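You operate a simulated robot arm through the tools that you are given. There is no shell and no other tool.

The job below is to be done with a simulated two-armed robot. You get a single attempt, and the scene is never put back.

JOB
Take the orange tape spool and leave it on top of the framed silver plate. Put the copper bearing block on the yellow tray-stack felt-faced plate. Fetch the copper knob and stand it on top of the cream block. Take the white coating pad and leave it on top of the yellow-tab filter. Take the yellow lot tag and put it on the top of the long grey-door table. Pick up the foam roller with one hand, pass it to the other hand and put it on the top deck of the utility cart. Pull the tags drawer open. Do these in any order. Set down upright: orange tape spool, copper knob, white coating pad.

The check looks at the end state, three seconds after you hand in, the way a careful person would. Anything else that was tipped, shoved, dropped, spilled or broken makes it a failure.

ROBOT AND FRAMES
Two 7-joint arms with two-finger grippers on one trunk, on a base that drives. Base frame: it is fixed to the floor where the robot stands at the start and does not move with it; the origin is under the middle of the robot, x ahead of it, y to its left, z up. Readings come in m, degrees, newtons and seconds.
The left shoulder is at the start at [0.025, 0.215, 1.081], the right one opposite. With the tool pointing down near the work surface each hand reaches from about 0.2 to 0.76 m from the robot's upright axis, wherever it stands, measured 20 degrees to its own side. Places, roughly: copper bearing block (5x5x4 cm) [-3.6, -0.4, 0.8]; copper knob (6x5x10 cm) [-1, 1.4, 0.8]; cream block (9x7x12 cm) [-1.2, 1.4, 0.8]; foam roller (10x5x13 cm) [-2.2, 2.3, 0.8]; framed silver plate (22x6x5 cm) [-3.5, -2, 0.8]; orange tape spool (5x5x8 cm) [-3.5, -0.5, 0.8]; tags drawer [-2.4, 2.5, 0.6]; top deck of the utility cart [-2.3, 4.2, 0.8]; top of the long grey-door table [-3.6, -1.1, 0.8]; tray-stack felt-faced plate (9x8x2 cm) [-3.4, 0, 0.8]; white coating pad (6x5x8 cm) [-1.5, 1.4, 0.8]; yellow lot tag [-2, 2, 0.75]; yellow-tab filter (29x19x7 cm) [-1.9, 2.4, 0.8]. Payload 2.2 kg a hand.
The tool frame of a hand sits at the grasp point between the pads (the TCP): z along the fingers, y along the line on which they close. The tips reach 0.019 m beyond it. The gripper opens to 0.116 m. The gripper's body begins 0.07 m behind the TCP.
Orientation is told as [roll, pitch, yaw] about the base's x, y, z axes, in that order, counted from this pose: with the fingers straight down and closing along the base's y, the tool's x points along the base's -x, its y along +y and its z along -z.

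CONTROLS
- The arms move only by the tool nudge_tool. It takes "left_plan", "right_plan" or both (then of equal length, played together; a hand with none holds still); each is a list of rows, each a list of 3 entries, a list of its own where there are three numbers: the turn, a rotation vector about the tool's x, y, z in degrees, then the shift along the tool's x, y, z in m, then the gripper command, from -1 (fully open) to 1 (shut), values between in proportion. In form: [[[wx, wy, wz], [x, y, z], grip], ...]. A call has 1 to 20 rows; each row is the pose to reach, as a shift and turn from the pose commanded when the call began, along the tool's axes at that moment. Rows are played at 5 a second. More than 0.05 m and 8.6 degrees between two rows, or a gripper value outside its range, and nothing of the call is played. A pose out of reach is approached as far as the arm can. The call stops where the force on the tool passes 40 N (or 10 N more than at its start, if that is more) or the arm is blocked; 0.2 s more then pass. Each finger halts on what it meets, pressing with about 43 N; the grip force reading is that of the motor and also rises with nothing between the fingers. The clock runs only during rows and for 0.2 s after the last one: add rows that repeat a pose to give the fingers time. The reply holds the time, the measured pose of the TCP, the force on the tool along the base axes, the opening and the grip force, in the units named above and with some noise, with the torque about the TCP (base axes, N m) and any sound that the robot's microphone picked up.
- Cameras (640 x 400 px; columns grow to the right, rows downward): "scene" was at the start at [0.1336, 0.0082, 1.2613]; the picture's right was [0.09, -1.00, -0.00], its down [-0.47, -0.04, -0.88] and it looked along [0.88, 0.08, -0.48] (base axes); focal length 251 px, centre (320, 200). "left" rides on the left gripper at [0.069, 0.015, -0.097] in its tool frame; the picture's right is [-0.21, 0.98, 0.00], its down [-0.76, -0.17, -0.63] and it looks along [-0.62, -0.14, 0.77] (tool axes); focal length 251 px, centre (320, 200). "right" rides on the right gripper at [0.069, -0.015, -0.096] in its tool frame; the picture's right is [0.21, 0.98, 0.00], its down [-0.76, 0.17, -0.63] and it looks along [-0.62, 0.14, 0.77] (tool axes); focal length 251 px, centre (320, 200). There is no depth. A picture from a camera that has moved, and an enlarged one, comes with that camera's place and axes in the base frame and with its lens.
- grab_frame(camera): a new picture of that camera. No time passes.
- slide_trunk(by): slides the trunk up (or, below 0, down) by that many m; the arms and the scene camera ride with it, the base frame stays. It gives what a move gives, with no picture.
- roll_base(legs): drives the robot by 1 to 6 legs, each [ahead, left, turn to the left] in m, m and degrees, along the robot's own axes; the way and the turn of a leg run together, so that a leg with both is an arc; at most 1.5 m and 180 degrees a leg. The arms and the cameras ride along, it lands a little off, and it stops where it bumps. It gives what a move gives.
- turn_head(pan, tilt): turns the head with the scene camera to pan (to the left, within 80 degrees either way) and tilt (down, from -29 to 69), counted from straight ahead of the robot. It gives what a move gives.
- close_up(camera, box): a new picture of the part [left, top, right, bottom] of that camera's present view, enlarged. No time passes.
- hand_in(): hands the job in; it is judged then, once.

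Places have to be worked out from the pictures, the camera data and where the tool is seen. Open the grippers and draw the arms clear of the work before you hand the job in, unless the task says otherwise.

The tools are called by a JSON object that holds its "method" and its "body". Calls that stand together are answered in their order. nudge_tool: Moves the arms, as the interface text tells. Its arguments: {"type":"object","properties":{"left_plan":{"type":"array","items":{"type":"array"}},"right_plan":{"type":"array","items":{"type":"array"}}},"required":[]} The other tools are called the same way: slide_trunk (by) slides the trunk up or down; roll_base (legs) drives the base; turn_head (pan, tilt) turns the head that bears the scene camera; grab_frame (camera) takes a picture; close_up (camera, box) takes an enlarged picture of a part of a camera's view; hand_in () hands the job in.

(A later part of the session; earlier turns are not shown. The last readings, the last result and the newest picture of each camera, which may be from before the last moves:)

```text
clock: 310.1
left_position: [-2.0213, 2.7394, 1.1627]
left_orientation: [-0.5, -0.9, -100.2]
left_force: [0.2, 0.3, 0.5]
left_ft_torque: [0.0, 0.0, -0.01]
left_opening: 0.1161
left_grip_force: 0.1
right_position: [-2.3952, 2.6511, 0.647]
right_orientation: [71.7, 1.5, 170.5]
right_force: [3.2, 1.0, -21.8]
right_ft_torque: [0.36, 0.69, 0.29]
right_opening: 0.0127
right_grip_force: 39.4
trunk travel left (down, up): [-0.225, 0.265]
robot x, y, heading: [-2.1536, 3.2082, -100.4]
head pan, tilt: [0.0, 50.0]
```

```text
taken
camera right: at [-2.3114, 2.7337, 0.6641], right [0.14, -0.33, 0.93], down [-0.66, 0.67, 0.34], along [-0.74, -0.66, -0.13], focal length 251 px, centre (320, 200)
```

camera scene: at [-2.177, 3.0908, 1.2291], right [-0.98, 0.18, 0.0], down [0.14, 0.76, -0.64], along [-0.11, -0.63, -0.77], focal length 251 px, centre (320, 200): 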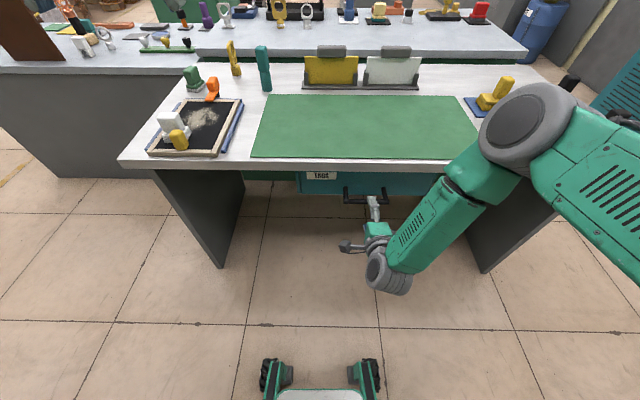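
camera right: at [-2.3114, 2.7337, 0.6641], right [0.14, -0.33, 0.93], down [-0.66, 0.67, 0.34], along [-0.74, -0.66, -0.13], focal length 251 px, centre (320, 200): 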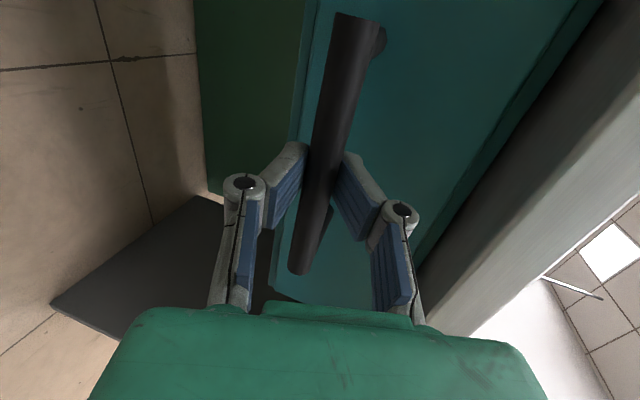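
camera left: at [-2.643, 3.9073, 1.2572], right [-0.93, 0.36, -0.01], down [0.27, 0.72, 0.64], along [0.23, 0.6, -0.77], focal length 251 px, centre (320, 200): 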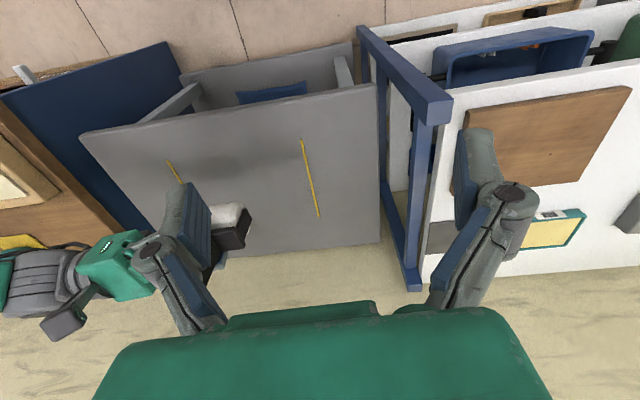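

Bar gripped. I pull straight out along the drawer's direction, 10 cm first.

{"method": "nudge_tool", "body": {"right_plan": [[[0, 0, 0], [0, -0.005, -0.0095], 1], [[0, 0, 0], [0, -0.011, -0.0285], 1], [[0, 0, 0], [0.001, -0.017, -0.0475], 1], [[0, 0, 0], [0.001, -0.023, -0.0665], 1], [[0, 0, 0], [0.002, -0.029, -0.0855], 1], [[0, 0, 0], [0.002, -0.032, -0.095], 1], [[0, 0, 0], [0.002, -0.032, -0.095], 1]]}}

{"method": "grab_frame", "body": {"camera": "scene"}}

{"method": "grab_frame", "body": {"camera": "right"}}

```text
clock: 311.6
left_position: [-2.0206, 2.7386, 1.1635]
left_orientation: [-0.4, -0.7, -100.2]
left_force: [0.8, 0.3, -0.1]
left_ft_torque: [-0.01, -0.01, 0.04]
left_opening: 0.116
left_grip_force: 0.0
right_position: [-2.3758, 2.7474, 0.648]
right_orientation: [71.9, 1.4, 170.5]
right_force: [7.5, -2.7, -32.0]
right_ft_torque: [0.34, 0.61, 0.15]
right_opening: 0.0129
right_grip_force: 39.7
trunk travel left (down, up): [-0.225, 0.265]
robot x, y, heading: [-2.154, 3.2041, -100.2]
head pan, tilt: [0.0, 50.0]
```

```text
taken
camera scene: at [-2.1763, 3.0867, 1.2284], right [-0.98, 0.18, 0.0], down [0.14, 0.76, -0.64], along [-0.11, -0.63, -0.77], focal length 251 px, centre (320, 200)
```

scene: 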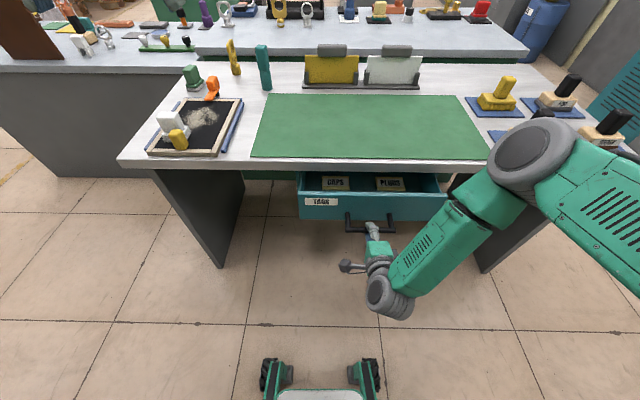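

```text
taken
camera right: at [-2.2919, 2.8316, 0.6641], right [0.14, -0.33, 0.93], down [-0.66, 0.67, 0.34], along [-0.73, -0.67, -0.13], focal length 251 px, centre (320, 200)
```

right: 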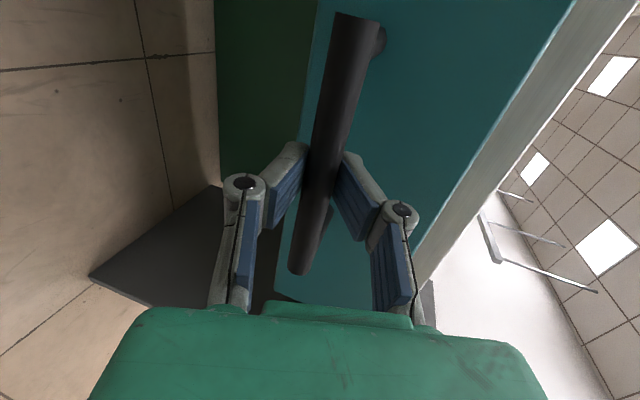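

The drawer slides out (boxes CAPS/PLUGS visible). I pull a further 9 cm, lowering the hand a few mm to relieve the vertical strain.

{"method": "nudge_tool", "body": {"right_plan": [[[0, 0, 0], [0, -0.004, 0.001], 1], [[0, 0, 0], [0, -0.01, -0.018], 1], [[0, 0, 0], [0.001, -0.016, -0.037], 1], [[0, 0, 0], [0.001, -0.022, -0.056], 1], [[0, 0, 0], [0.002, -0.028, -0.075], 1], [[0, 0, 0], [0.002, -0.032, -0.086], 1], [[0, 0, 0], [0.002, -0.032, -0.086], 1]]}}

{"method": "grab_frame", "body": {"camera": "scene"}}

```text
clock: 313.2
left_position: [-2.0192, 2.7418, 1.1657]
left_orientation: [-0.5, -1.0, -100.3]
left_force: [1.1, 0.4, -0.1]
left_ft_torque: [0.0, -0.01, 0.02]
left_opening: 0.116
left_grip_force: 0.0
right_position: [-2.3566, 2.8377, 0.6453]
right_orientation: [72.7, 1.5, 170.1]
right_force: [-0.5, -0.9, 39.2]
right_ft_torque: [-0.32, 0.48, 0.17]
right_opening: 0.0128
right_grip_force: 39.9
trunk travel left (down, up): [-0.225, 0.265]
robot x, y, heading: [-2.1542, 3.2103, -100.0]
head pan, tilt: [0.0, 50.0]
```

```text
taken
camera scene: at [-2.1742, 3.0946, 1.2299], right [-0.98, 0.18, 0.0], down [0.14, 0.75, -0.64], along [-0.12, -0.63, -0.77], focal length 251 px, centre (320, 200)
```

scene: 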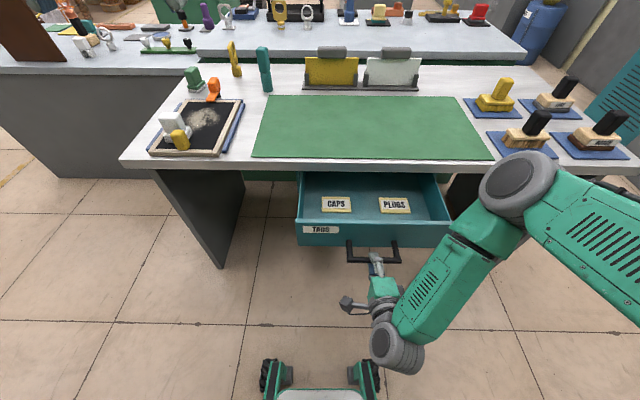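

Open by about 19 cm now. I relieve the vertical force and pull another 6 cm to be sure it is well open.

{"method": "nudge_tool", "body": {"right_plan": [[[0, 0, 0], [0, 0.0025, 0], 1], [[0, 0, 0], [0, -0.0005, -0.0095], 1], [[0, 0, 0], [0, -0.0035, -0.019], 1], [[0, 0, 0], [0.001, -0.0065, -0.0285], 1], [[0, 0, 0], [0.001, -0.0095, -0.038], 1], [[0, 0, 0], [0.001, -0.0125, -0.0475], 1], [[0, 0, 0], [0.001, -0.0155, -0.057], 1], [[0, 0, 0], [0.001, -0.0155, -0.057], 1]]}}

{"method": "grab_frame", "body": {"camera": "scene"}}

```text
clock: 315.1
left_position: [-2.0189, 2.7372, 1.1627]
left_orientation: [-0.5, -0.9, -100.2]
left_force: [0.1, 0.5, -0.9]
left_ft_torque: [-0.03, -0.01, 0.0]
left_opening: 0.1159
left_grip_force: 0.0
right_position: [-2.3466, 2.8944, 0.6468]
right_orientation: [72.0, 1.5, 170.6]
right_force: [14.7, -27.7, -18.0]
right_ft_torque: [0.14, 0.1, 1.06]
right_opening: 0.0124
right_grip_force: 39.1
trunk travel left (down, up): [-0.225, 0.265]
robot x, y, heading: [-2.1549, 3.2101, -100.4]
head pan, tilt: [0.0, 50.0]
```

```text
taken
camera scene: at [-2.1735, 3.0868, 1.2284], right [-0.98, 0.18, 0.0], down [0.13, 0.76, -0.64], along [-0.12, -0.63, -0.77], focal length 251 px, centre (320, 200)
```

scene: 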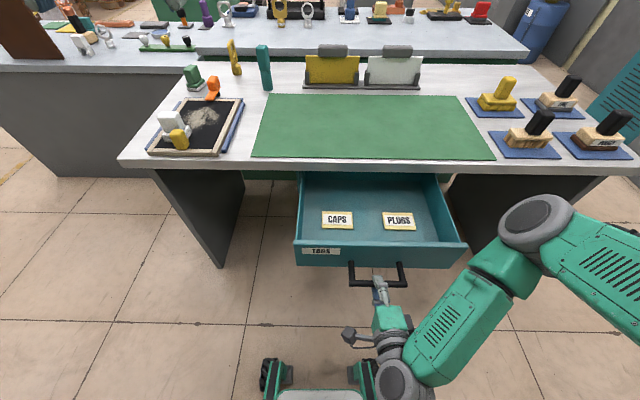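

It met its end stop (≈30 N): the drawer is open about 24 cm. I ease off, open the fingers and back the robot away a little.

{"method": "nudge_tool", "body": {"right_plan": [[[0, 0, 0], [0, 0.001, 0.004], 1], [[0, 0, 0], [0, 0.001, 0.004], 0.4], [[0, 0, 0], [0, 0.001, 0.004], 0], [[0, 0, 0], [0, 0.001, 0.004], -0.3], [[0, 0, 0], [0, 0.001, 0.004], -0.3]]}}

{"method": "grab_frame", "body": {"camera": "right"}}

{"method": "roll_base", "body": {"legs": [[-0.12, 0, 0]]}}

{"method": "grab_frame", "body": {"camera": "scene"}}

{"method": "grab_frame", "body": {"camera": "right"}}

```text
clock: 316.2
left_position: [-2.0212, 2.7413, 1.164]
left_orientation: [-0.4, -0.9, -100.2]
left_force: [-0.9, 0.5, 0.0]
left_ft_torque: [0.02, -0.02, 0.01]
left_opening: 0.1157
left_grip_force: 0.1
right_position: [-2.3474, 2.8926, 0.6488]
right_orientation: [72.1, 1.5, 170.2]
right_force: [-0.4, 0.1, -0.3]
right_ft_torque: [-0.03, 0.02, 0.0]
right_opening: 0.0753
right_grip_force: 0.0
trunk travel left (down, up): [-0.225, 0.265]
robot x, y, heading: [-2.1563, 3.2074, -100.1]
head pan, tilt: [0.0, 50.0]
```

```text
taken
camera right: at [-2.2643, 2.9753, 0.6636], right [0.14, -0.33, 0.94], down [-0.66, 0.67, 0.33], along [-0.74, -0.66, -0.12], focal length 251 px, centre (320, 200)
```

right: 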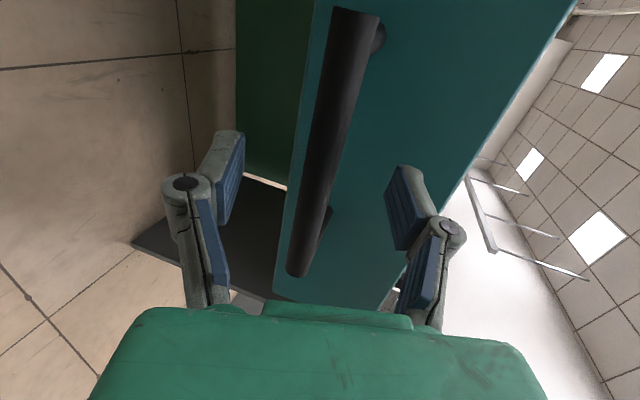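

```text
clock: 317.5
left_position: [-1.9983, 2.8591, 1.165]
left_orientation: [-0.3, -1.0, -100.0]
left_force: [0.4, 0.4, 0.5]
left_ft_torque: [-0.03, 0.03, 0.0]
left_opening: 0.1161
left_grip_force: 0.0
right_position: [-2.3269, 3.0094, 0.648]
right_orientation: [72.2, 1.6, 170.5]
right_force: [0.2, 0.3, -0.9]
right_ft_torque: [-0.04, 0.03, 0.01]
right_opening: 0.0754
right_grip_force: 0.1
trunk travel left (down, up): [-0.225, 0.265]
robot x, y, heading: [-2.1334, 3.3294, -99.9]
head pan, tilt: [0.0, 50.0]
```

```text
taken
camera scene: at [-2.1556, 3.2099, 1.2292], right [-0.98, 0.17, 0.0], down [0.13, 0.76, -0.64], along [-0.11, -0.63, -0.77], focal length 251 px, centre (320, 200)
```

scene: 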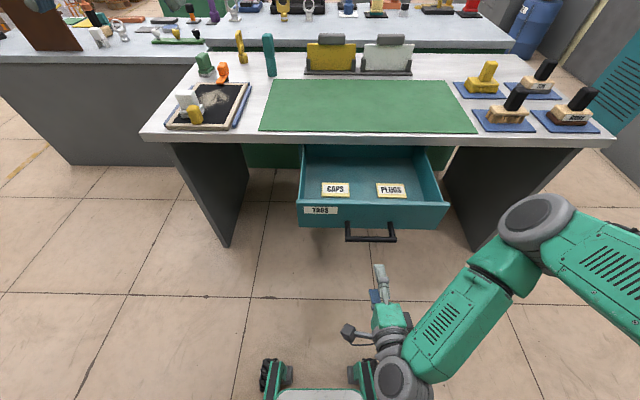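

```text
taken
camera right: at [-2.2431, 3.0934, 0.6638], right [0.14, -0.32, 0.94], down [-0.66, 0.67, 0.33], along [-0.73, -0.67, -0.12], focal length 251 px, centre (320, 200)
```

right: 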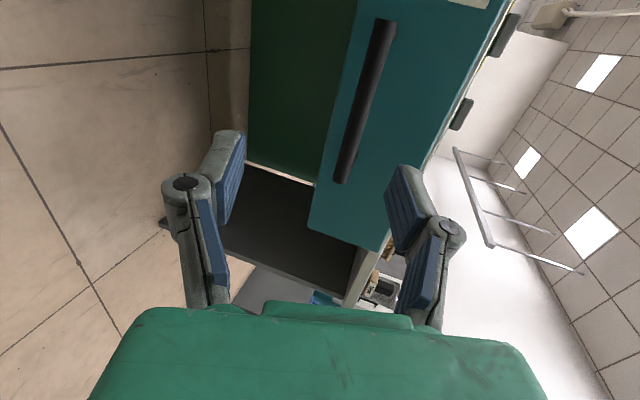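

The drawer is open and the hand is clear. I fold the right hand back to pointing down while raising it.

{"method": "nudge_tool", "body": {"right_plan": [[[8, 0, 0], [0, 0.047, -0.015], -0.6], [[16, 0, 0], [0, 0.094, -0.03], -1], [[24, 0, 0], [0, 0.14, -0.045], -1], [[32, 0, 0], [0, 0.185, -0.06], -1], [[40, 0, 0], [0, 0.23, -0.075], -1], [[48, 0, 0], [0, 0.275, -0.09], -1], [[56, 0, 0], [0, 0.32, -0.105], -1], [[64, 0, 0], [0, 0.365, -0.115], -1], [[72, 0, 0], [0, 0.41, -0.125], -1], [[72, 0, 0], [0, 0.43, -0.13], -1], [[72, 0, 0], [0, 0.43, -0.13], -1]]}}

{"method": "grab_frame", "body": {"camera": "scene"}}

```text
clock: 319.9
left_position: [-1.9977, 2.8613, 1.164]
left_orientation: [-0.2, -0.8, -100.1]
left_force: [0.3, -0.6, -0.5]
left_ft_torque: [0.0, 0.0, 0.0]
left_opening: 0.116
left_grip_force: 0.1
right_position: [-2.3408, 3.0054, 1.0967]
right_orientation: [0.3, 1.6, 170.7]
right_force: [0.3, 0.2, -0.3]
right_ft_torque: [0.03, 0.0, -0.01]
right_opening: 0.1164
right_grip_force: 0.0
right hand out of reach, approached as far as the arm can: row 3, 4, 5
trunk travel left (down, up): [-0.225, 0.265]
robot x, y, heading: [-2.1327, 3.3257, -100.2]
head pan, tilt: [0.0, 50.0]
```

```text
taken
camera scene: at [-2.1559, 3.2089, 1.229], right [-0.98, 0.17, 0.0], down [0.13, 0.76, -0.64], along [-0.11, -0.63, -0.77], focal length 251 px, centre (320, 200)
```

scene: 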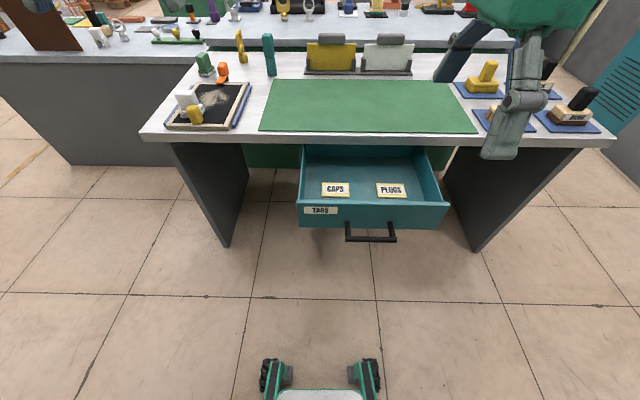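

I bring the right hand back to its neutral yaw and a roomier travel position.

{"method": "nudge_tool", "body": {"right_plan": [[[0, 0, -8], [-0.014, 0.01, 0], -1], [[0, 0, -16], [-0.028, 0.02, 0], -1], [[0, 0, -24], [-0.042, 0.03, 0], -1], [[0, 0, -32], [-0.056, 0.04, 0], -1], [[0, 0, -40], [-0.07, 0.05, 0], -1], [[0, 0, -48], [-0.084, 0.06, 0], -1], [[0, 0, -56], [-0.098, 0.07, 0], -1], [[0, 0, -64], [-0.112, 0.08, 0], -1], [[0, 0, -72], [-0.126, 0.09, 0], -1], [[0, 0, -80], [-0.14, 0.1, 0], -1], [[0, 0, -88], [-0.14, 0.1, 0], -1], [[0, 0, -90], [-0.14, 0.1, 0], -1]]}}

{"method": "roll_base", "body": {"legs": [[0, 1.0, 0], [0, 0, -91]]}}

{"method": "turn_head", "body": {"pan": 20, "tilt": 35}}

{"method": "grab_frame", "body": {"camera": "scene"}}

```text
clock: 322.5
left_position: [-2.0007, 2.8613, 1.1651]
left_orientation: [-0.3, -0.8, -100.0]
left_force: [0.4, 0.2, 0.5]
left_ft_torque: [0.0, 0.05, -0.03]
left_opening: 0.116
left_grip_force: 0.0
right_position: [-2.4955, 2.9307, 1.0936]
right_orientation: [1.6, -0.2, -99.4]
right_force: [0.3, 0.1, -1.1]
right_ft_torque: [0.0, 0.02, -0.03]
right_opening: 0.1163
right_grip_force: 0.1
trunk travel left (down, up): [-0.225, 0.265]
robot x, y, heading: [-2.1343, 3.325, -99.9]
head pan, tilt: [0.0, 50.0]
```

```text
clock: 331.5
left_position: [-1.6044, 3.0062, 1.1648]
left_orientation: [-0.3, -0.9, 171.4]
left_force: [0.0, 0.4, 0.1]
left_ft_torque: [0.01, 0.0, 0.0]
left_opening: 0.116
left_grip_force: 0.1
right_position: [-1.5484, 3.5026, 1.0939]
right_orientation: [1.6, -0.3, 172.1]
right_force: [1.0, -0.1, 0.3]
right_ft_torque: [0.01, -0.01, -0.02]
right_opening: 0.1159
right_grip_force: 0.0
trunk travel left (down, up): [-0.225, 0.265]
robot x, y, heading: [-1.1417, 3.1524, 171.5]
head pan, tilt: [0.0, 50.0]
```

```text
clock: 332.3
left_position: [-1.603, 3.0032, 1.161]
left_orientation: [-0.4, -0.5, 171.5]
left_force: [-0.2, 0.0, 0.2]
left_ft_torque: [0.0, 0.01, -0.01]
left_opening: 0.1158
left_grip_force: 0.0
right_position: [-1.5464, 3.5009, 1.0949]
right_orientation: [1.5, -0.5, 172.2]
right_force: [0.3, 0.1, 0.5]
right_ft_torque: [-0.01, 0.01, -0.02]
right_opening: 0.116
right_grip_force: 0.1
trunk travel left (down, up): [-0.225, 0.265]
robot x, y, heading: [-1.1429, 3.1569, 171.5]
head pan, tilt: [20.0, 35.0]
```

```text
taken
camera scene: at [-1.2723, 3.1447, 1.2508], right [-0.2, 0.98, 0.0], down [0.56, 0.11, -0.82], along [-0.8, -0.16, -0.58], focal length 251 px, centre (320, 200)
```

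scene: 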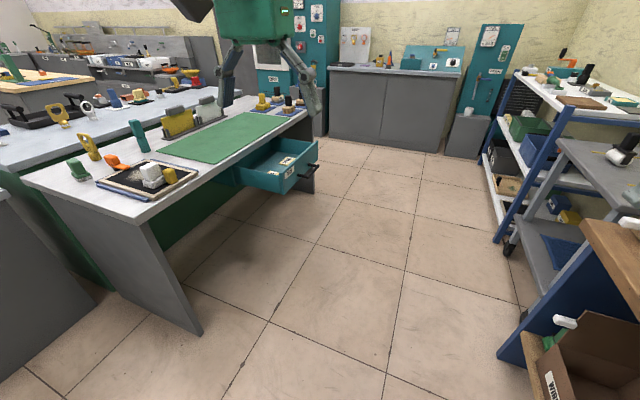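

Next the yellow LOT tag at (-2.02, 2.03). I strafe south along bench 3's east end to reach it with the left hand.

{"method": "roll_base", "body": {"legs": [[0, 0.97, 0], [0.05, 0, -2.5]]}}

{"method": "turn_head", "body": {"pan": 60, "tilt": 45}}

{"method": "turn_head", "body": {"pan": 20, "tilt": 45}}

{"method": "grab_frame", "body": {"camera": "scene"}}

{"method": "close_up", "body": {"camera": "scene", "box": [200, 60, 400, 200]}}

{"method": "grab_frame", "body": {"camera": "left"}}

```text
clock: 337.9
left_position: [-1.7953, 2.0625, 1.1628]
left_orientation: [-0.5, -0.7, 169.5]
left_force: [-0.1, -0.3, 0.2]
left_ft_torque: [-0.01, 0.0, -0.02]
left_opening: 0.1159
left_grip_force: 0.1
right_position: [-1.7213, 2.5572, 1.0951]
right_orientation: [1.5, -0.4, 170.0]
right_force: [-0.1, -1.2, -0.1]
right_ft_torque: [0.01, -0.01, 0.0]
right_opening: 0.116
right_grip_force: 0.2
trunk travel left (down, up): [-0.225, 0.265]
robot x, y, heading: [-1.3281, 2.1965, 169.5]
head pan, tilt: [20.0, 35.0]
```

```text
clock: 339.0
left_position: [-1.7942, 2.0617, 1.16]
left_orientation: [-0.5, -0.2, 169.5]
left_force: [0.8, -0.2, -0.1]
left_ft_torque: [0.02, 0.05, -0.02]
left_opening: 0.1159
left_grip_force: 0.0
right_position: [-1.7204, 2.5569, 1.0965]
right_orientation: [1.3, -0.5, 170.1]
right_force: [0.2, 0.3, 0.3]
right_ft_torque: [0.02, -0.03, 0.0]
right_opening: 0.116
right_grip_force: 0.0
trunk travel left (down, up): [-0.225, 0.265]
robot x, y, heading: [-1.3284, 2.1953, 169.6]
head pan, tilt: [60.0, 45.0]
```

```text
clock: 340.0
left_position: [-1.7957, 2.0613, 1.1601]
left_orientation: [-0.5, -0.1, 169.4]
left_force: [0.3, -0.1, 1.0]
left_ft_torque: [0.04, 0.0, 0.01]
left_opening: 0.1162
left_grip_force: 0.0
right_position: [-1.7215, 2.5559, 1.0962]
right_orientation: [1.4, -0.5, 170.2]
right_force: [-0.4, -0.3, 0.6]
right_ft_torque: [0.02, 0.01, 0.0]
right_opening: 0.1161
right_grip_force: 0.0
trunk travel left (down, up): [-0.225, 0.265]
robot x, y, heading: [-1.3276, 2.2, 169.3]
head pan, tilt: [20.0, 45.0]
```

```text
taken
camera scene: at [-1.4537, 2.1917, 1.236], right [-0.17, 0.99, 0.0], down [0.7, 0.12, -0.71], along [-0.7, -0.12, -0.71], focal length 251 px, centre (320, 200)
```

scene: 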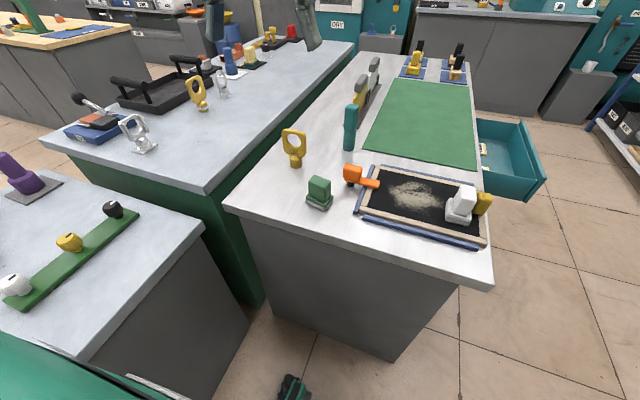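

```text
2.86 times, centred on (300, 130) of scene
camera zoom: at [-1.4537, 2.1917, 1.236], right [-0.17, 0.99, 0.0], down [0.7, 0.12, -0.71], along [-0.7, -0.12, -0.71], focal length 718 px, centre (377, 400)
```

zoom: 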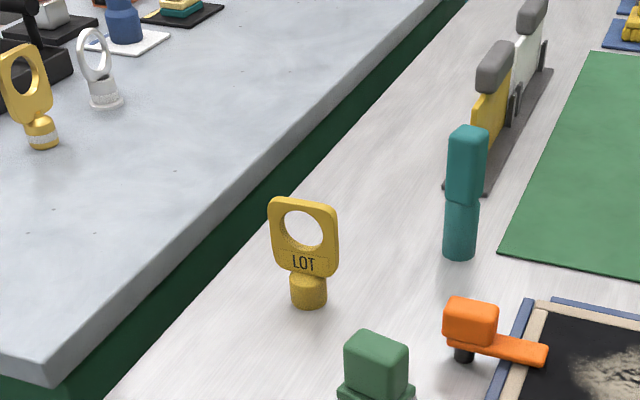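

```text
taken
camera left: at [-1.7274, 2.033, 1.2554], right [-0.39, -0.92, -0.01], down [-0.71, 0.3, 0.64], along [-0.58, 0.25, -0.77], focal length 251 px, centre (320, 200)
```

left: 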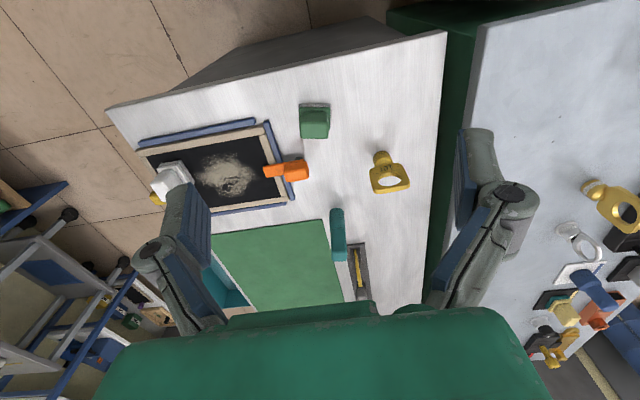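

No sway this time. The LOT tag stands at (-2.025, 2.028), plate facing me, top at z≈0.90. I move the left hand above it while turning it 83° so the fingers straddle the plate.

{"method": "nudge_tool", "body": {"left_plan": [[[0, 0, -7], [-0.02, 0.006, 0], -1], [[0, 0, -14], [-0.04, 0.012, 0.005], -1], [[0, 0, -21], [-0.06, 0.018, 0.01], -1], [[0, 0, -28], [-0.08, 0.025, 0.02], -1], [[0, 0, -35], [-0.1, 0.032, 0.03], -1], [[0, 0, -42], [-0.12, 0.04, 0.04], -1], [[0, 0, -49], [-0.14, 0.047, 0.05], -1], [[0, 0, -56], [-0.16, 0.054, 0.06], -1], [[0, 0, -63], [-0.18, 0.06, 0.07], -1], [[0, 0, -70], [-0.2, 0.068, 0.08], -1], [[0, 0, -77], [-0.215, 0.074, 0.09], -1], [[0, 0, -83], [-0.219, 0.075, 0.1], -1], [[0, 0, -83], [-0.219, 0.075, 0.1], -1]]}}

{"method": "grab_frame", "body": {"camera": "left"}}

{"method": "close_up", "body": {"camera": "scene", "box": [200, 60, 400, 200]}}

```text
clock: 342.8
left_position: [-2.0251, 2.0289, 1.0656]
left_orientation: [-0.8, 0.5, -107.6]
left_force: [-0.1, -0.2, 0.2]
left_ft_torque: [-0.02, -0.01, 0.01]
left_opening: 0.1161
left_grip_force: 0.0
right_position: [-1.7209, 2.5553, 1.0967]
right_orientation: [1.4, -0.7, 170.1]
right_force: [-0.2, 0.5, -0.1]
right_ft_torque: [0.0, 0.0, 0.01]
right_opening: 0.116
right_grip_force: 0.1
trunk travel left (down, up): [-0.225, 0.265]
robot x, y, heading: [-1.3307, 2.1961, 169.6]
head pan, tilt: [20.0, 45.0]
```

```text
taken
camera left: at [-1.9872, 2.0896, 1.1622], right [0.87, -0.5, -0.01], down [-0.38, -0.68, 0.63], along [-0.32, -0.54, -0.78], focal length 251 px, centre (320, 200)
```

left: 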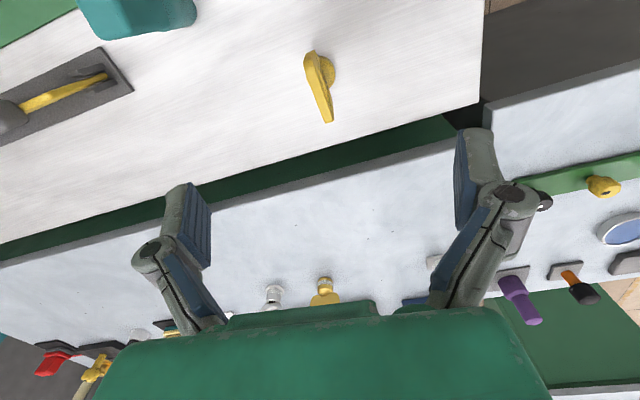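

```text
2.86 times, centred on (300, 130) of scene
camera zoom: at [-1.4552, 2.1918, 1.2359], right [-0.16, 0.99, 0.0], down [0.7, 0.11, -0.7], along [-0.69, -0.12, -0.71], focal length 718 px, centre (377, 400)
```

zoom: 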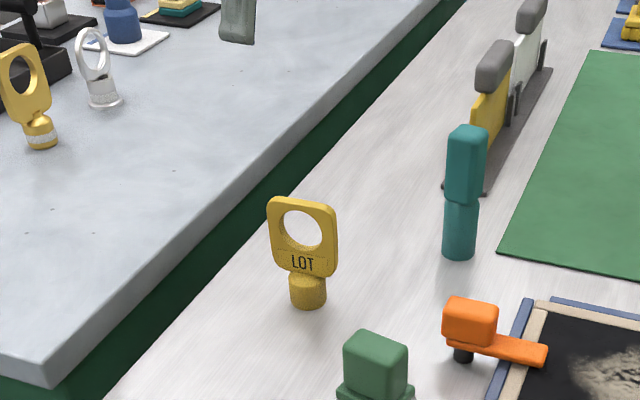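

Seen edge-on, the plate needs 10° more turn; it is otherwise centred. I turn, then descend to grip its round foot.

{"method": "nudge_tool", "body": {"left_plan": [[[0, 0, -5], [0, 0, 0.03], -1], [[0, 0, -10], [0, 0, 0.06], -1], [[0, 0, -10], [0, 0, 0.1], -1], [[0, 0, -10], [0, 0, 0.13], -1], [[0, 0, -10], [0, 0, 0.13], -1]]}}

{"method": "grab_frame", "body": {"camera": "left"}}

{"method": "close_up", "body": {"camera": "scene", "box": [200, 60, 400, 200]}}

```text
clock: 344.0
left_position: [-2.0233, 2.0315, 0.9354]
left_orientation: [-0.7, 0.6, -97.4]
left_force: [-0.7, 0.1, -0.2]
left_ft_torque: [0.03, 0.03, 0.02]
left_opening: 0.1161
left_grip_force: 0.0
right_position: [-1.7205, 2.5565, 1.0965]
right_orientation: [1.3, -0.6, 170.1]
right_force: [0.1, 0.8, 0.5]
right_ft_torque: [0.0, 0.02, -0.01]
right_opening: 0.1161
right_grip_force: 0.1
trunk travel left (down, up): [-0.225, 0.265]
robot x, y, heading: [-1.332, 2.1945, 169.3]
head pan, tilt: [20.0, 45.0]
```

```text
taken
camera left: at [-1.997, 2.0966, 1.0319], right [0.94, -0.34, -0.01], down [-0.26, -0.73, 0.63], along [-0.22, -0.59, -0.78], focal length 251 px, centre (320, 200)
```

left: 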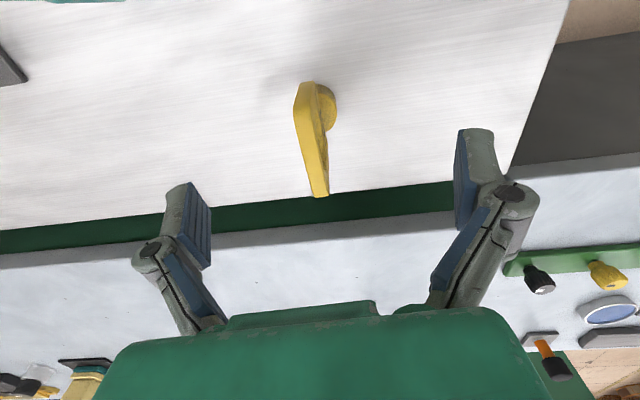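

```text
2.86 times, centred on (300, 130) of scene
camera zoom: at [-1.4549, 2.1919, 1.236], right [-0.16, 0.99, 0.0], down [0.7, 0.11, -0.7], along [-0.69, -0.12, -0.71], focal length 718 px, centre (377, 400)
```

zoom: 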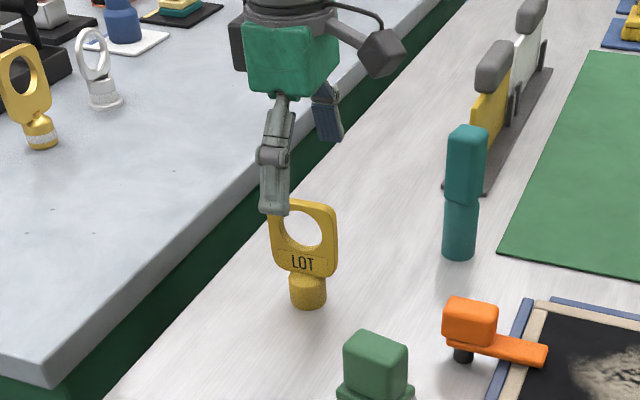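

I turn 8° more and complete the descent to the foot, then check.

{"method": "nudge_tool", "body": {"left_plan": [[[0, 0, -4], [0, -0.001, 0.02], -1], [[0, 0, -8], [0, -0.002, 0.05], -1], [[0, 0, -8], [0, -0.002, 0.08], -1], [[0, 0, -8], [0, -0.002, 0.105], -1], [[0, 0, -8], [0, -0.002, 0.117], -1], [[0, 0, -8], [0, -0.002, 0.117], -1]]}}

{"method": "grab_frame", "body": {"camera": "left"}}

{"method": "close_up", "body": {"camera": "scene", "box": [200, 60, 400, 200]}}

```text
clock: 345.4
left_position: [-2.0296, 2.0319, 0.8237]
left_orientation: [-1.2, 0.5, -89.5]
left_force: [-0.4, -3.6, 28.8]
left_ft_torque: [-0.23, -0.03, 0.0]
left_opening: 0.1158
left_grip_force: 0.1
right_position: [-1.7183, 2.5571, 1.0975]
right_orientation: [1.5, -0.5, 170.2]
right_force: [0.7, -0.8, -0.2]
right_ft_torque: [0.02, 0.0, 0.02]
right_opening: 0.1158
right_grip_force: 0.1
trunk travel left (down, up): [-0.225, 0.265]
robot x, y, heading: [-1.3303, 2.193, 169.4]
head pan, tilt: [20.0, 45.0]
```

```text
taken
camera left: at [-2.0114, 2.0997, 0.9202], right [0.98, -0.21, -0.02], down [-0.15, -0.76, 0.63], along [-0.15, -0.61, -0.78], focal length 251 px, centre (320, 200)
```

left: 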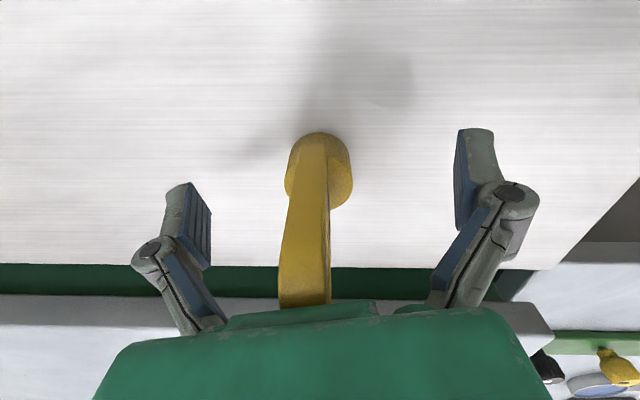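

```text
2.86 times, centred on (300, 130) of scene
camera zoom: at [-1.451, 2.1931, 1.2368], right [-0.16, 0.99, 0.0], down [0.7, 0.11, -0.71], along [-0.7, -0.12, -0.71], focal length 718 px, centre (377, 400)
```

zoom: 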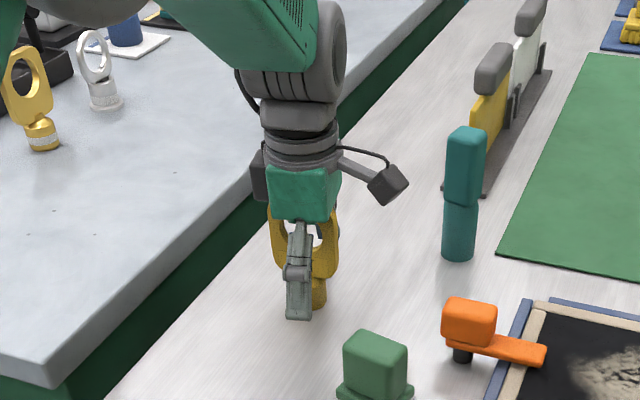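

The palm touched the plate's top. I raise 3 cm so the fingertips are just above the foot, and grip the solid lower part of the plate instead.

{"method": "nudge_tool", "body": {"left_plan": [[[0, 0, 0], [0, 0, -0.015], -1], [[0, 0, 0], [0, 0, -0.029], -1], [[0, 0, 0], [0, 0, -0.029], -0.3], [[0, 0, 0], [0, 0, -0.029], 0.3], [[0, 0, 0], [0, 0, -0.029], 0.7], [[0, 0, 0], [0, 0, -0.029], 1], [[0, 0, 0], [0, 0, -0.029], 1]]}}

{"method": "grab_frame", "body": {"camera": "left"}}

{"method": "close_up", "body": {"camera": "scene", "box": [220, 80, 380, 190]}}

```text
clock: 347.0
left_position: [-2.0293, 2.0302, 0.8478]
left_orientation: [-0.6, 0.6, -89.5]
left_force: [0.2, 0.5, 0.8]
left_ft_torque: [-0.01, -0.04, 0.02]
left_opening: 0.0118
left_grip_force: 38.7
right_position: [-1.7189, 2.5567, 1.0969]
right_orientation: [1.3, -0.4, 170.0]
right_force: [0.5, 1.0, 0.3]
right_ft_torque: [-0.02, 0.01, -0.03]
right_opening: 0.116
right_grip_force: 0.0
trunk travel left (down, up): [-0.225, 0.265]
robot x, y, heading: [-1.3318, 2.1986, 169.5]
head pan, tilt: [20.0, 45.0]
```

```text
taken
camera left: at [-2.0122, 2.0988, 0.9443], right [0.98, -0.21, -0.01], down [-0.15, -0.76, 0.63], along [-0.14, -0.61, -0.78], focal length 251 px, centre (320, 200)
```

left: 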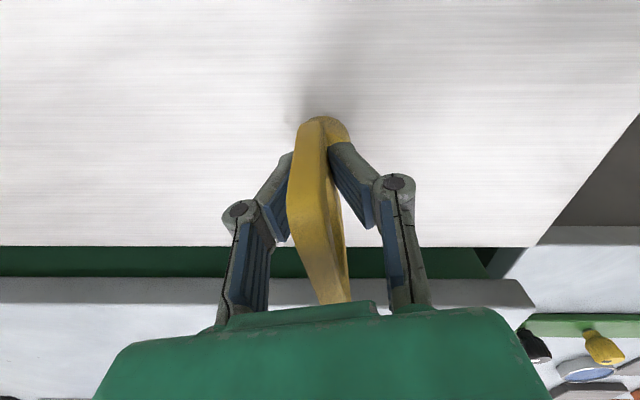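

```text
3.64 times, centred on (300, 135) of scene
camera zoom: at [-1.4552, 2.1922, 1.2359], right [-0.16, 0.99, 0.0], down [0.7, 0.11, -0.7], along [-0.69, -0.12, -0.71], focal length 913 px, centre (393, 436)
```

zoom: 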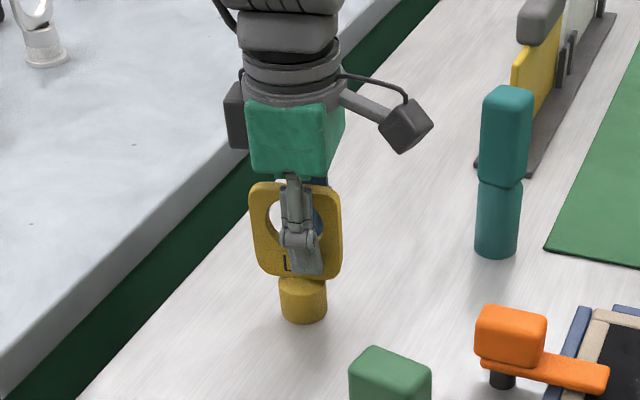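

The plate's solid part is gripped (12 mm). I lift it and check that it hangs straight.

{"method": "nudge_tool", "body": {"left_plan": [[[0, 0, 0], [0, 0, -0.03], 1], [[0, 0, 0], [0, 0, -0.07], 1], [[0, 0, 0], [0, 0, -0.11], 1], [[0, 0, 0], [0, 0, -0.15], 1], [[0, 0, 0], [0, 0, -0.19], 1], [[0, 0, 0], [0, 0, -0.23], 1], [[0, 0, 0], [0, 0, -0.25], 1], [[0, 0, 0], [0, 0, -0.25], 1]]}}

{"method": "turn_head", "body": {"pan": 20, "tilt": 30}}

{"method": "grab_frame", "body": {"camera": "scene"}}

```text
clock: 348.8
left_position: [-2.0274, 2.0299, 1.0986]
left_orientation: [-0.6, 0.6, -89.5]
left_force: [0.5, 0.0, -0.7]
left_ft_torque: [0.02, 0.01, -0.01]
left_opening: 0.0117
left_grip_force: 38.5
right_position: [-1.7207, 2.5564, 1.096]
right_orientation: [1.3, -0.5, 170.1]
right_force: [-0.3, -0.1, 0.3]
right_ft_torque: [0.03, 0.0, -0.03]
right_opening: 0.1159
right_grip_force: 0.0
trunk travel left (down, up): [-0.225, 0.265]
robot x, y, heading: [-1.3296, 2.1929, 169.5]
head pan, tilt: [20.0, 45.0]
```

```text
clock: 349.6
left_position: [-2.0276, 2.0297, 1.0984]
left_orientation: [-0.5, 0.6, -89.6]
left_force: [-0.5, -0.7, -1.1]
left_ft_torque: [0.0, -0.01, 0.0]
left_opening: 0.0118
left_grip_force: 38.5
right_position: [-1.7222, 2.5555, 1.0963]
right_orientation: [1.4, -0.5, 170.1]
right_force: [-0.3, -0.6, -0.9]
right_ft_torque: [-0.06, 0.0, 0.02]
right_opening: 0.1161
right_grip_force: 0.1
trunk travel left (down, up): [-0.225, 0.265]
robot x, y, heading: [-1.3315, 2.195, 169.5]
head pan, tilt: [20.0, 30.0]
```

```text
taken
camera scene: at [-1.4644, 2.1905, 1.2584], right [-0.16, 0.99, 0.0], down [0.5, 0.08, -0.86], along [-0.85, -0.14, -0.5], focal length 251 px, centre (320, 200)
```

scene: 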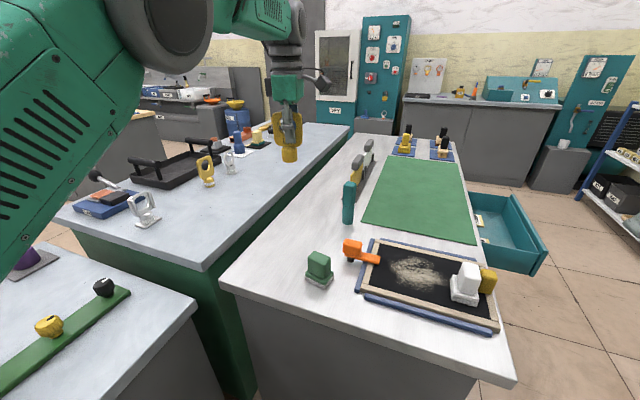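

The tag hangs straight in the left hand. I retract it to a travel pose and drive round the east side toward the south.

{"method": "nudge_tool", "body": {"left_plan": [[[0, 0, 0], [0.002, 0.04, 0], 1], [[0, 0, 0], [0.004, 0.08, 0], 1], [[0, 0, 0], [0.006, 0.12, 0], 1], [[0, 0, 0], [0.008, 0.16, 0], 1], [[0, 0, 0], [0.01, 0.2, 0], 1], [[0, 0, 0], [0.01, 0.206, 0], 1]]}}

{"method": "roll_base", "body": {"legs": [[-1.3, 0, 0], [0, 0, 100.5], [1.4, 0, 0], [0, 0, -90]]}}

{"method": "turn_head", "body": {"pan": 0, "tilt": 20}}

{"method": "grab_frame", "body": {"camera": "scene"}}

```text
clock: 351.0
left_position: [-1.8188, 2.0395, 1.0937]
left_orientation: [-0.6, 0.6, -89.5]
left_force: [-0.7, -0.4, -0.6]
left_ft_torque: [0.01, -0.03, 0.0]
left_opening: 0.0115
left_grip_force: 38.5
right_position: [-1.7214, 2.5578, 1.0964]
right_orientation: [1.4, -0.5, 170.1]
right_force: [0.1, 0.6, 0.3]
right_ft_torque: [-0.03, 0.03, -0.04]
right_opening: 0.1163
right_grip_force: 0.0
trunk travel left (down, up): [-0.225, 0.265]
robot x, y, heading: [-1.3284, 2.1972, 169.6]
head pan, tilt: [20.0, 30.0]
```

```text
clock: 372.2
left_position: [-0.5226, 0.2825, 1.0938]
left_orientation: [-0.6, 0.6, -78.6]
left_force: [0.1, -0.1, -1.2]
left_ft_torque: [0.01, -0.02, -0.01]
left_opening: 0.0116
left_grip_force: 38.7
right_position: [-0.5243, 0.8075, 1.0968]
right_orientation: [1.4, -0.5, -178.9]
right_force: [0.3, -0.4, -0.4]
right_ft_torque: [-0.02, -0.03, -0.03]
right_opening: 0.1159
right_grip_force: 0.1
trunk travel left (down, up): [-0.225, 0.265]
robot x, y, heading: [-0.0729, 0.5314, -179.8]
head pan, tilt: [20.0, 30.0]
```

```text
clock: 373.1
left_position: [-0.5184, 0.2816, 1.0958]
left_orientation: [-0.8, 0.7, -78.7]
left_force: [0.3, 0.2, 0.1]
left_ft_torque: [0.0, -0.02, -0.01]
left_opening: 0.0118
left_grip_force: 38.4
right_position: [-0.5214, 0.8071, 1.0971]
right_orientation: [1.4, -0.7, -179.1]
right_force: [-0.1, -0.1, 0.5]
right_ft_torque: [-0.01, -0.01, -0.01]
right_opening: 0.1157
right_grip_force: 0.0
trunk travel left (down, up): [-0.225, 0.265]
robot x, y, heading: [-0.0768, 0.5299, -179.6]
head pan, tilt: [0.0, 20.0]
```

```text
taken
camera scene: at [-0.21, 0.5294, 1.2746], right [-0.01, 1.0, 0.0], down [0.35, 0.0, -0.94], along [-0.94, -0.01, -0.35], focal length 251 px, centre (320, 200)
```

scene: 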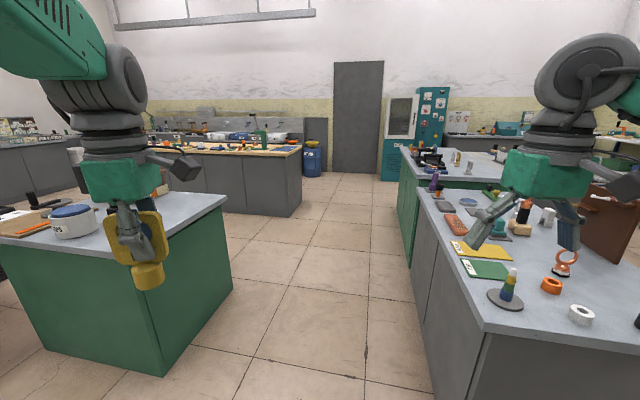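

The corridor west between the green cabinet and bench 1 is free. I drive on to x≈-2.4 and look at the long wooden table with grey doors.

{"method": "roll_base", "body": {"legs": [[1.4, 0, 0], [0.9, 0, 0]]}}

{"method": "turn_head", "body": {"pan": 30, "tilt": 30}}

{"method": "grab_frame", "body": {"camera": "scene"}}

{"method": "close_up", "body": {"camera": "scene", "box": [160, 60, 480, 260]}}

```text
clock: 384.1
left_position: [-2.7654, 0.2646, 1.0947]
left_orientation: [-0.8, 0.7, -78.8]
left_force: [0.2, -0.6, -1.3]
left_ft_torque: [-0.02, -0.02, 0.03]
left_opening: 0.0118
left_grip_force: 38.6
right_position: [-2.7653, 0.7901, 1.0983]
right_orientation: [1.4, -0.7, -179.0]
right_force: [0.1, -0.7, -0.7]
right_ft_torque: [-0.01, -0.01, -0.01]
right_opening: 0.1158
right_grip_force: 0.1
trunk travel left (down, up): [-0.225, 0.265]
robot x, y, heading: [-2.3172, 0.5115, -179.9]
head pan, tilt: [0.0, 20.0]
```

```text
clock: 385.1
left_position: [-2.7632, 0.2637, 1.0975]
left_orientation: [-0.9, 0.8, -78.8]
left_force: [0.2, 0.0, -1.3]
left_ft_torque: [0.05, 0.0, -0.01]
left_opening: 0.0117
left_grip_force: 38.4
right_position: [-2.7642, 0.7892, 1.099]
right_orientation: [1.3, -0.9, -179.1]
right_force: [0.2, 0.9, 0.5]
right_ft_torque: [0.01, -0.03, 0.04]
right_opening: 0.1162
right_grip_force: 0.0
trunk travel left (down, up): [-0.225, 0.265]
robot x, y, heading: [-2.3181, 0.5085, -179.8]
head pan, tilt: [30.0, 30.0]
```

```text
taken
camera scene: at [-2.4412, 0.4684, 1.2591], right [-0.49, 0.87, 0.0], down [0.44, 0.24, -0.87], along [-0.76, -0.43, -0.5], focal length 251 px, centre (320, 200)
```

scene: 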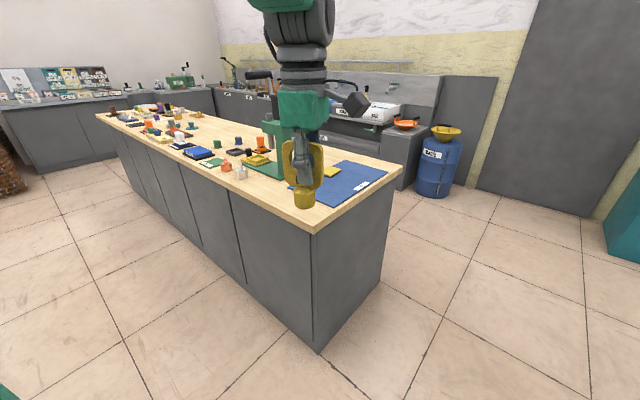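

```text
2.00 times, centred on (320, 160) of scene
camera zoom: at [-2.4412, 0.4684, 1.2591], right [-0.49, 0.87, 0.0], down [0.44, 0.24, -0.87], along [-0.76, -0.43, -0.5], focal length 502 px, centre (320, 280)
```

zoom: 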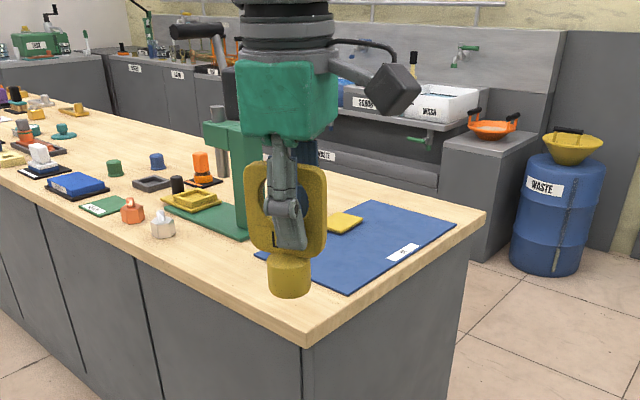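

The table runs south from (-2.96, 0.14), turned 12° like the others; its objects are spread over its 0.74 m depth. I drive along its east side to look over it.

{"method": "roll_base", "body": {"legs": [[0, 0.8, 0], [0, 0, -11]]}}

{"method": "turn_head", "body": {"pan": 10, "tilt": 32}}

{"method": "grab_frame", "body": {"camera": "scene"}}

{"method": "close_up", "body": {"camera": "scene", "box": [120, 60, 440, 260]}}

{"method": "close_up", "body": {"camera": "scene", "box": [320, 60, 640, 260]}}

```text
clock: 390.1
left_position: [-2.8016, -0.4486, 1.0951]
left_orientation: [-0.7, 1.2, -89.7]
left_force: [-0.1, -1.4, -1.2]
left_ft_torque: [0.06, 0.0, 0.0]
left_opening: 0.0115
left_grip_force: 38.8
right_position: [-2.7, 0.0676, 1.0993]
right_orientation: [1.0, -0.8, 169.7]
right_force: [0.7, 0.7, -0.1]
right_ft_torque: [-0.01, 0.02, -0.02]
right_opening: 0.1161
right_grip_force: 0.1
trunk travel left (down, up): [-0.225, 0.265]
robot x, y, heading: [-2.319, -0.2871, 168.9]
head pan, tilt: [30.0, 30.0]
```

```text
clock: 390.9
left_position: [-2.7987, -0.4479, 1.097]
left_orientation: [-1.0, 1.1, -89.7]
left_force: [-0.3, -0.8, -1.3]
left_ft_torque: [-0.01, 0.01, -0.03]
left_opening: 0.0116
left_grip_force: 38.4
right_position: [-2.6985, 0.0676, 1.1015]
right_orientation: [1.0, -0.9, 169.7]
right_force: [0.5, -0.3, 0.0]
right_ft_torque: [0.02, 0.01, 0.01]
right_opening: 0.116
right_grip_force: 0.1
trunk travel left (down, up): [-0.225, 0.265]
robot x, y, heading: [-2.3217, -0.2883, 169.1]
head pan, tilt: [10.0, 32.0]
```

```text
taken
camera scene: at [-2.4497, -0.2782, 1.2554], right [0.01, 1.0, 0.0], down [0.53, -0.01, -0.85], along [-0.85, 0.01, -0.53], focal length 251 px, centre (320, 200)
```

scene: 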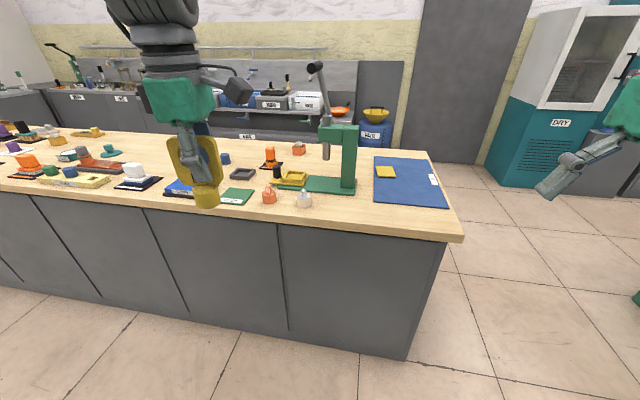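

```text
2.00 times, centred on (280, 160) of scene
camera zoom: at [-2.4497, -0.2782, 1.2554], right [0.01, 1.0, 0.0], down [0.53, -0.01, -0.85], along [-0.85, 0.01, -0.53], focal length 502 px, centre (400, 280)
```

zoom: 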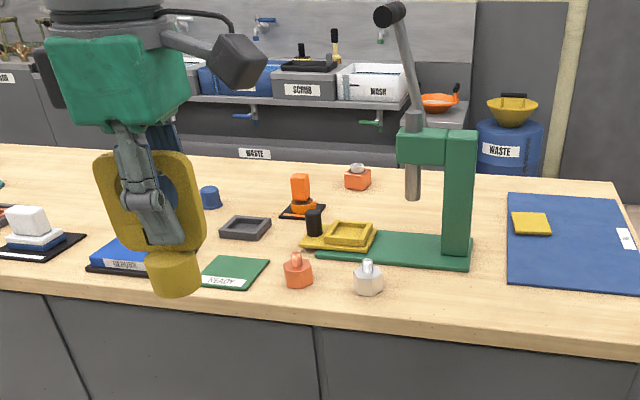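

```text
2.00 times, centred on (480, 160) of scene
camera zoom: at [-2.4497, -0.2782, 1.2554], right [0.01, 1.0, 0.0], down [0.53, -0.01, -0.85], along [-0.85, 0.01, -0.53], focal length 502 px, centre (0, 280)
```

zoom: 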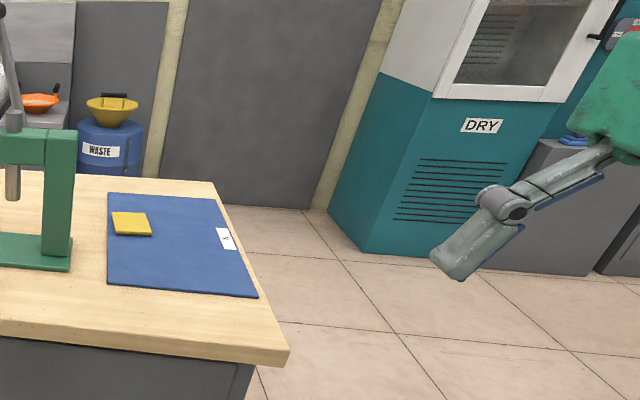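

I zoom in on the spool, bearing block and felt plate.

{"method": "close_up", "body": {"camera": "scene", "box": [250, 130, 350, 200]}}

{"method": "close_up", "body": {"camera": "scene", "box": [360, 140, 460, 220]}}

{"method": "close_up", "body": {"camera": "scene", "box": [0, 110, 200, 220]}}

```text
5.71 times, centred on (300, 165) of scene
camera zoom: at [-2.4497, -0.2782, 1.2554], right [0.01, 1.0, 0.0], down [0.53, -0.01, -0.85], along [-0.85, 0.01, -0.53], focal length 1435 px, centre (434, 400)
```

zoom: 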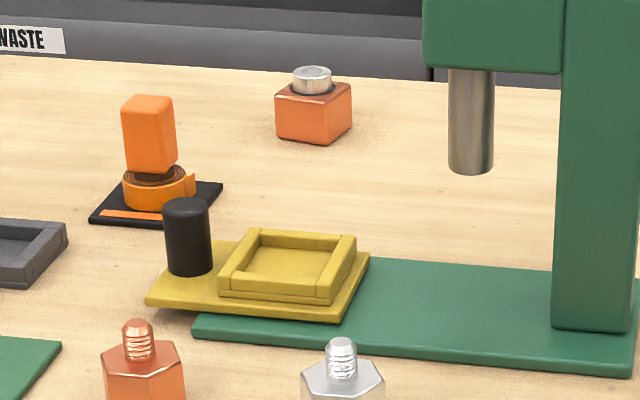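

```text
5.00 times, centred on (410, 180) of scene
camera zoom: at [-2.4497, -0.2782, 1.2554], right [0.01, 1.0, 0.0], down [0.53, -0.01, -0.85], along [-0.85, 0.01, -0.53], focal length 1256 px, centre (-130, 300)
```

zoom: 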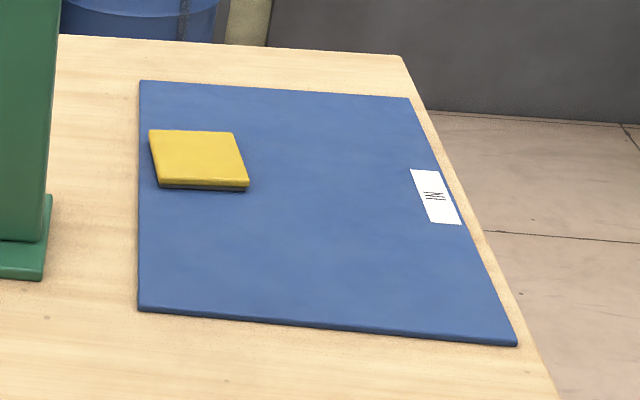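

```text
3.20 times, centred on (100, 165) of scene
camera zoom: at [-2.4497, -0.2782, 1.2554], right [0.01, 1.0, 0.0], down [0.53, -0.01, -0.85], along [-0.85, 0.01, -0.53], focal length 804 px, centre (1024, 312)
```

zoom: 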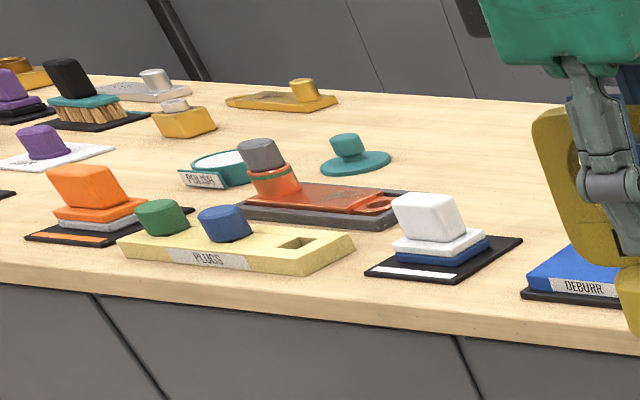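

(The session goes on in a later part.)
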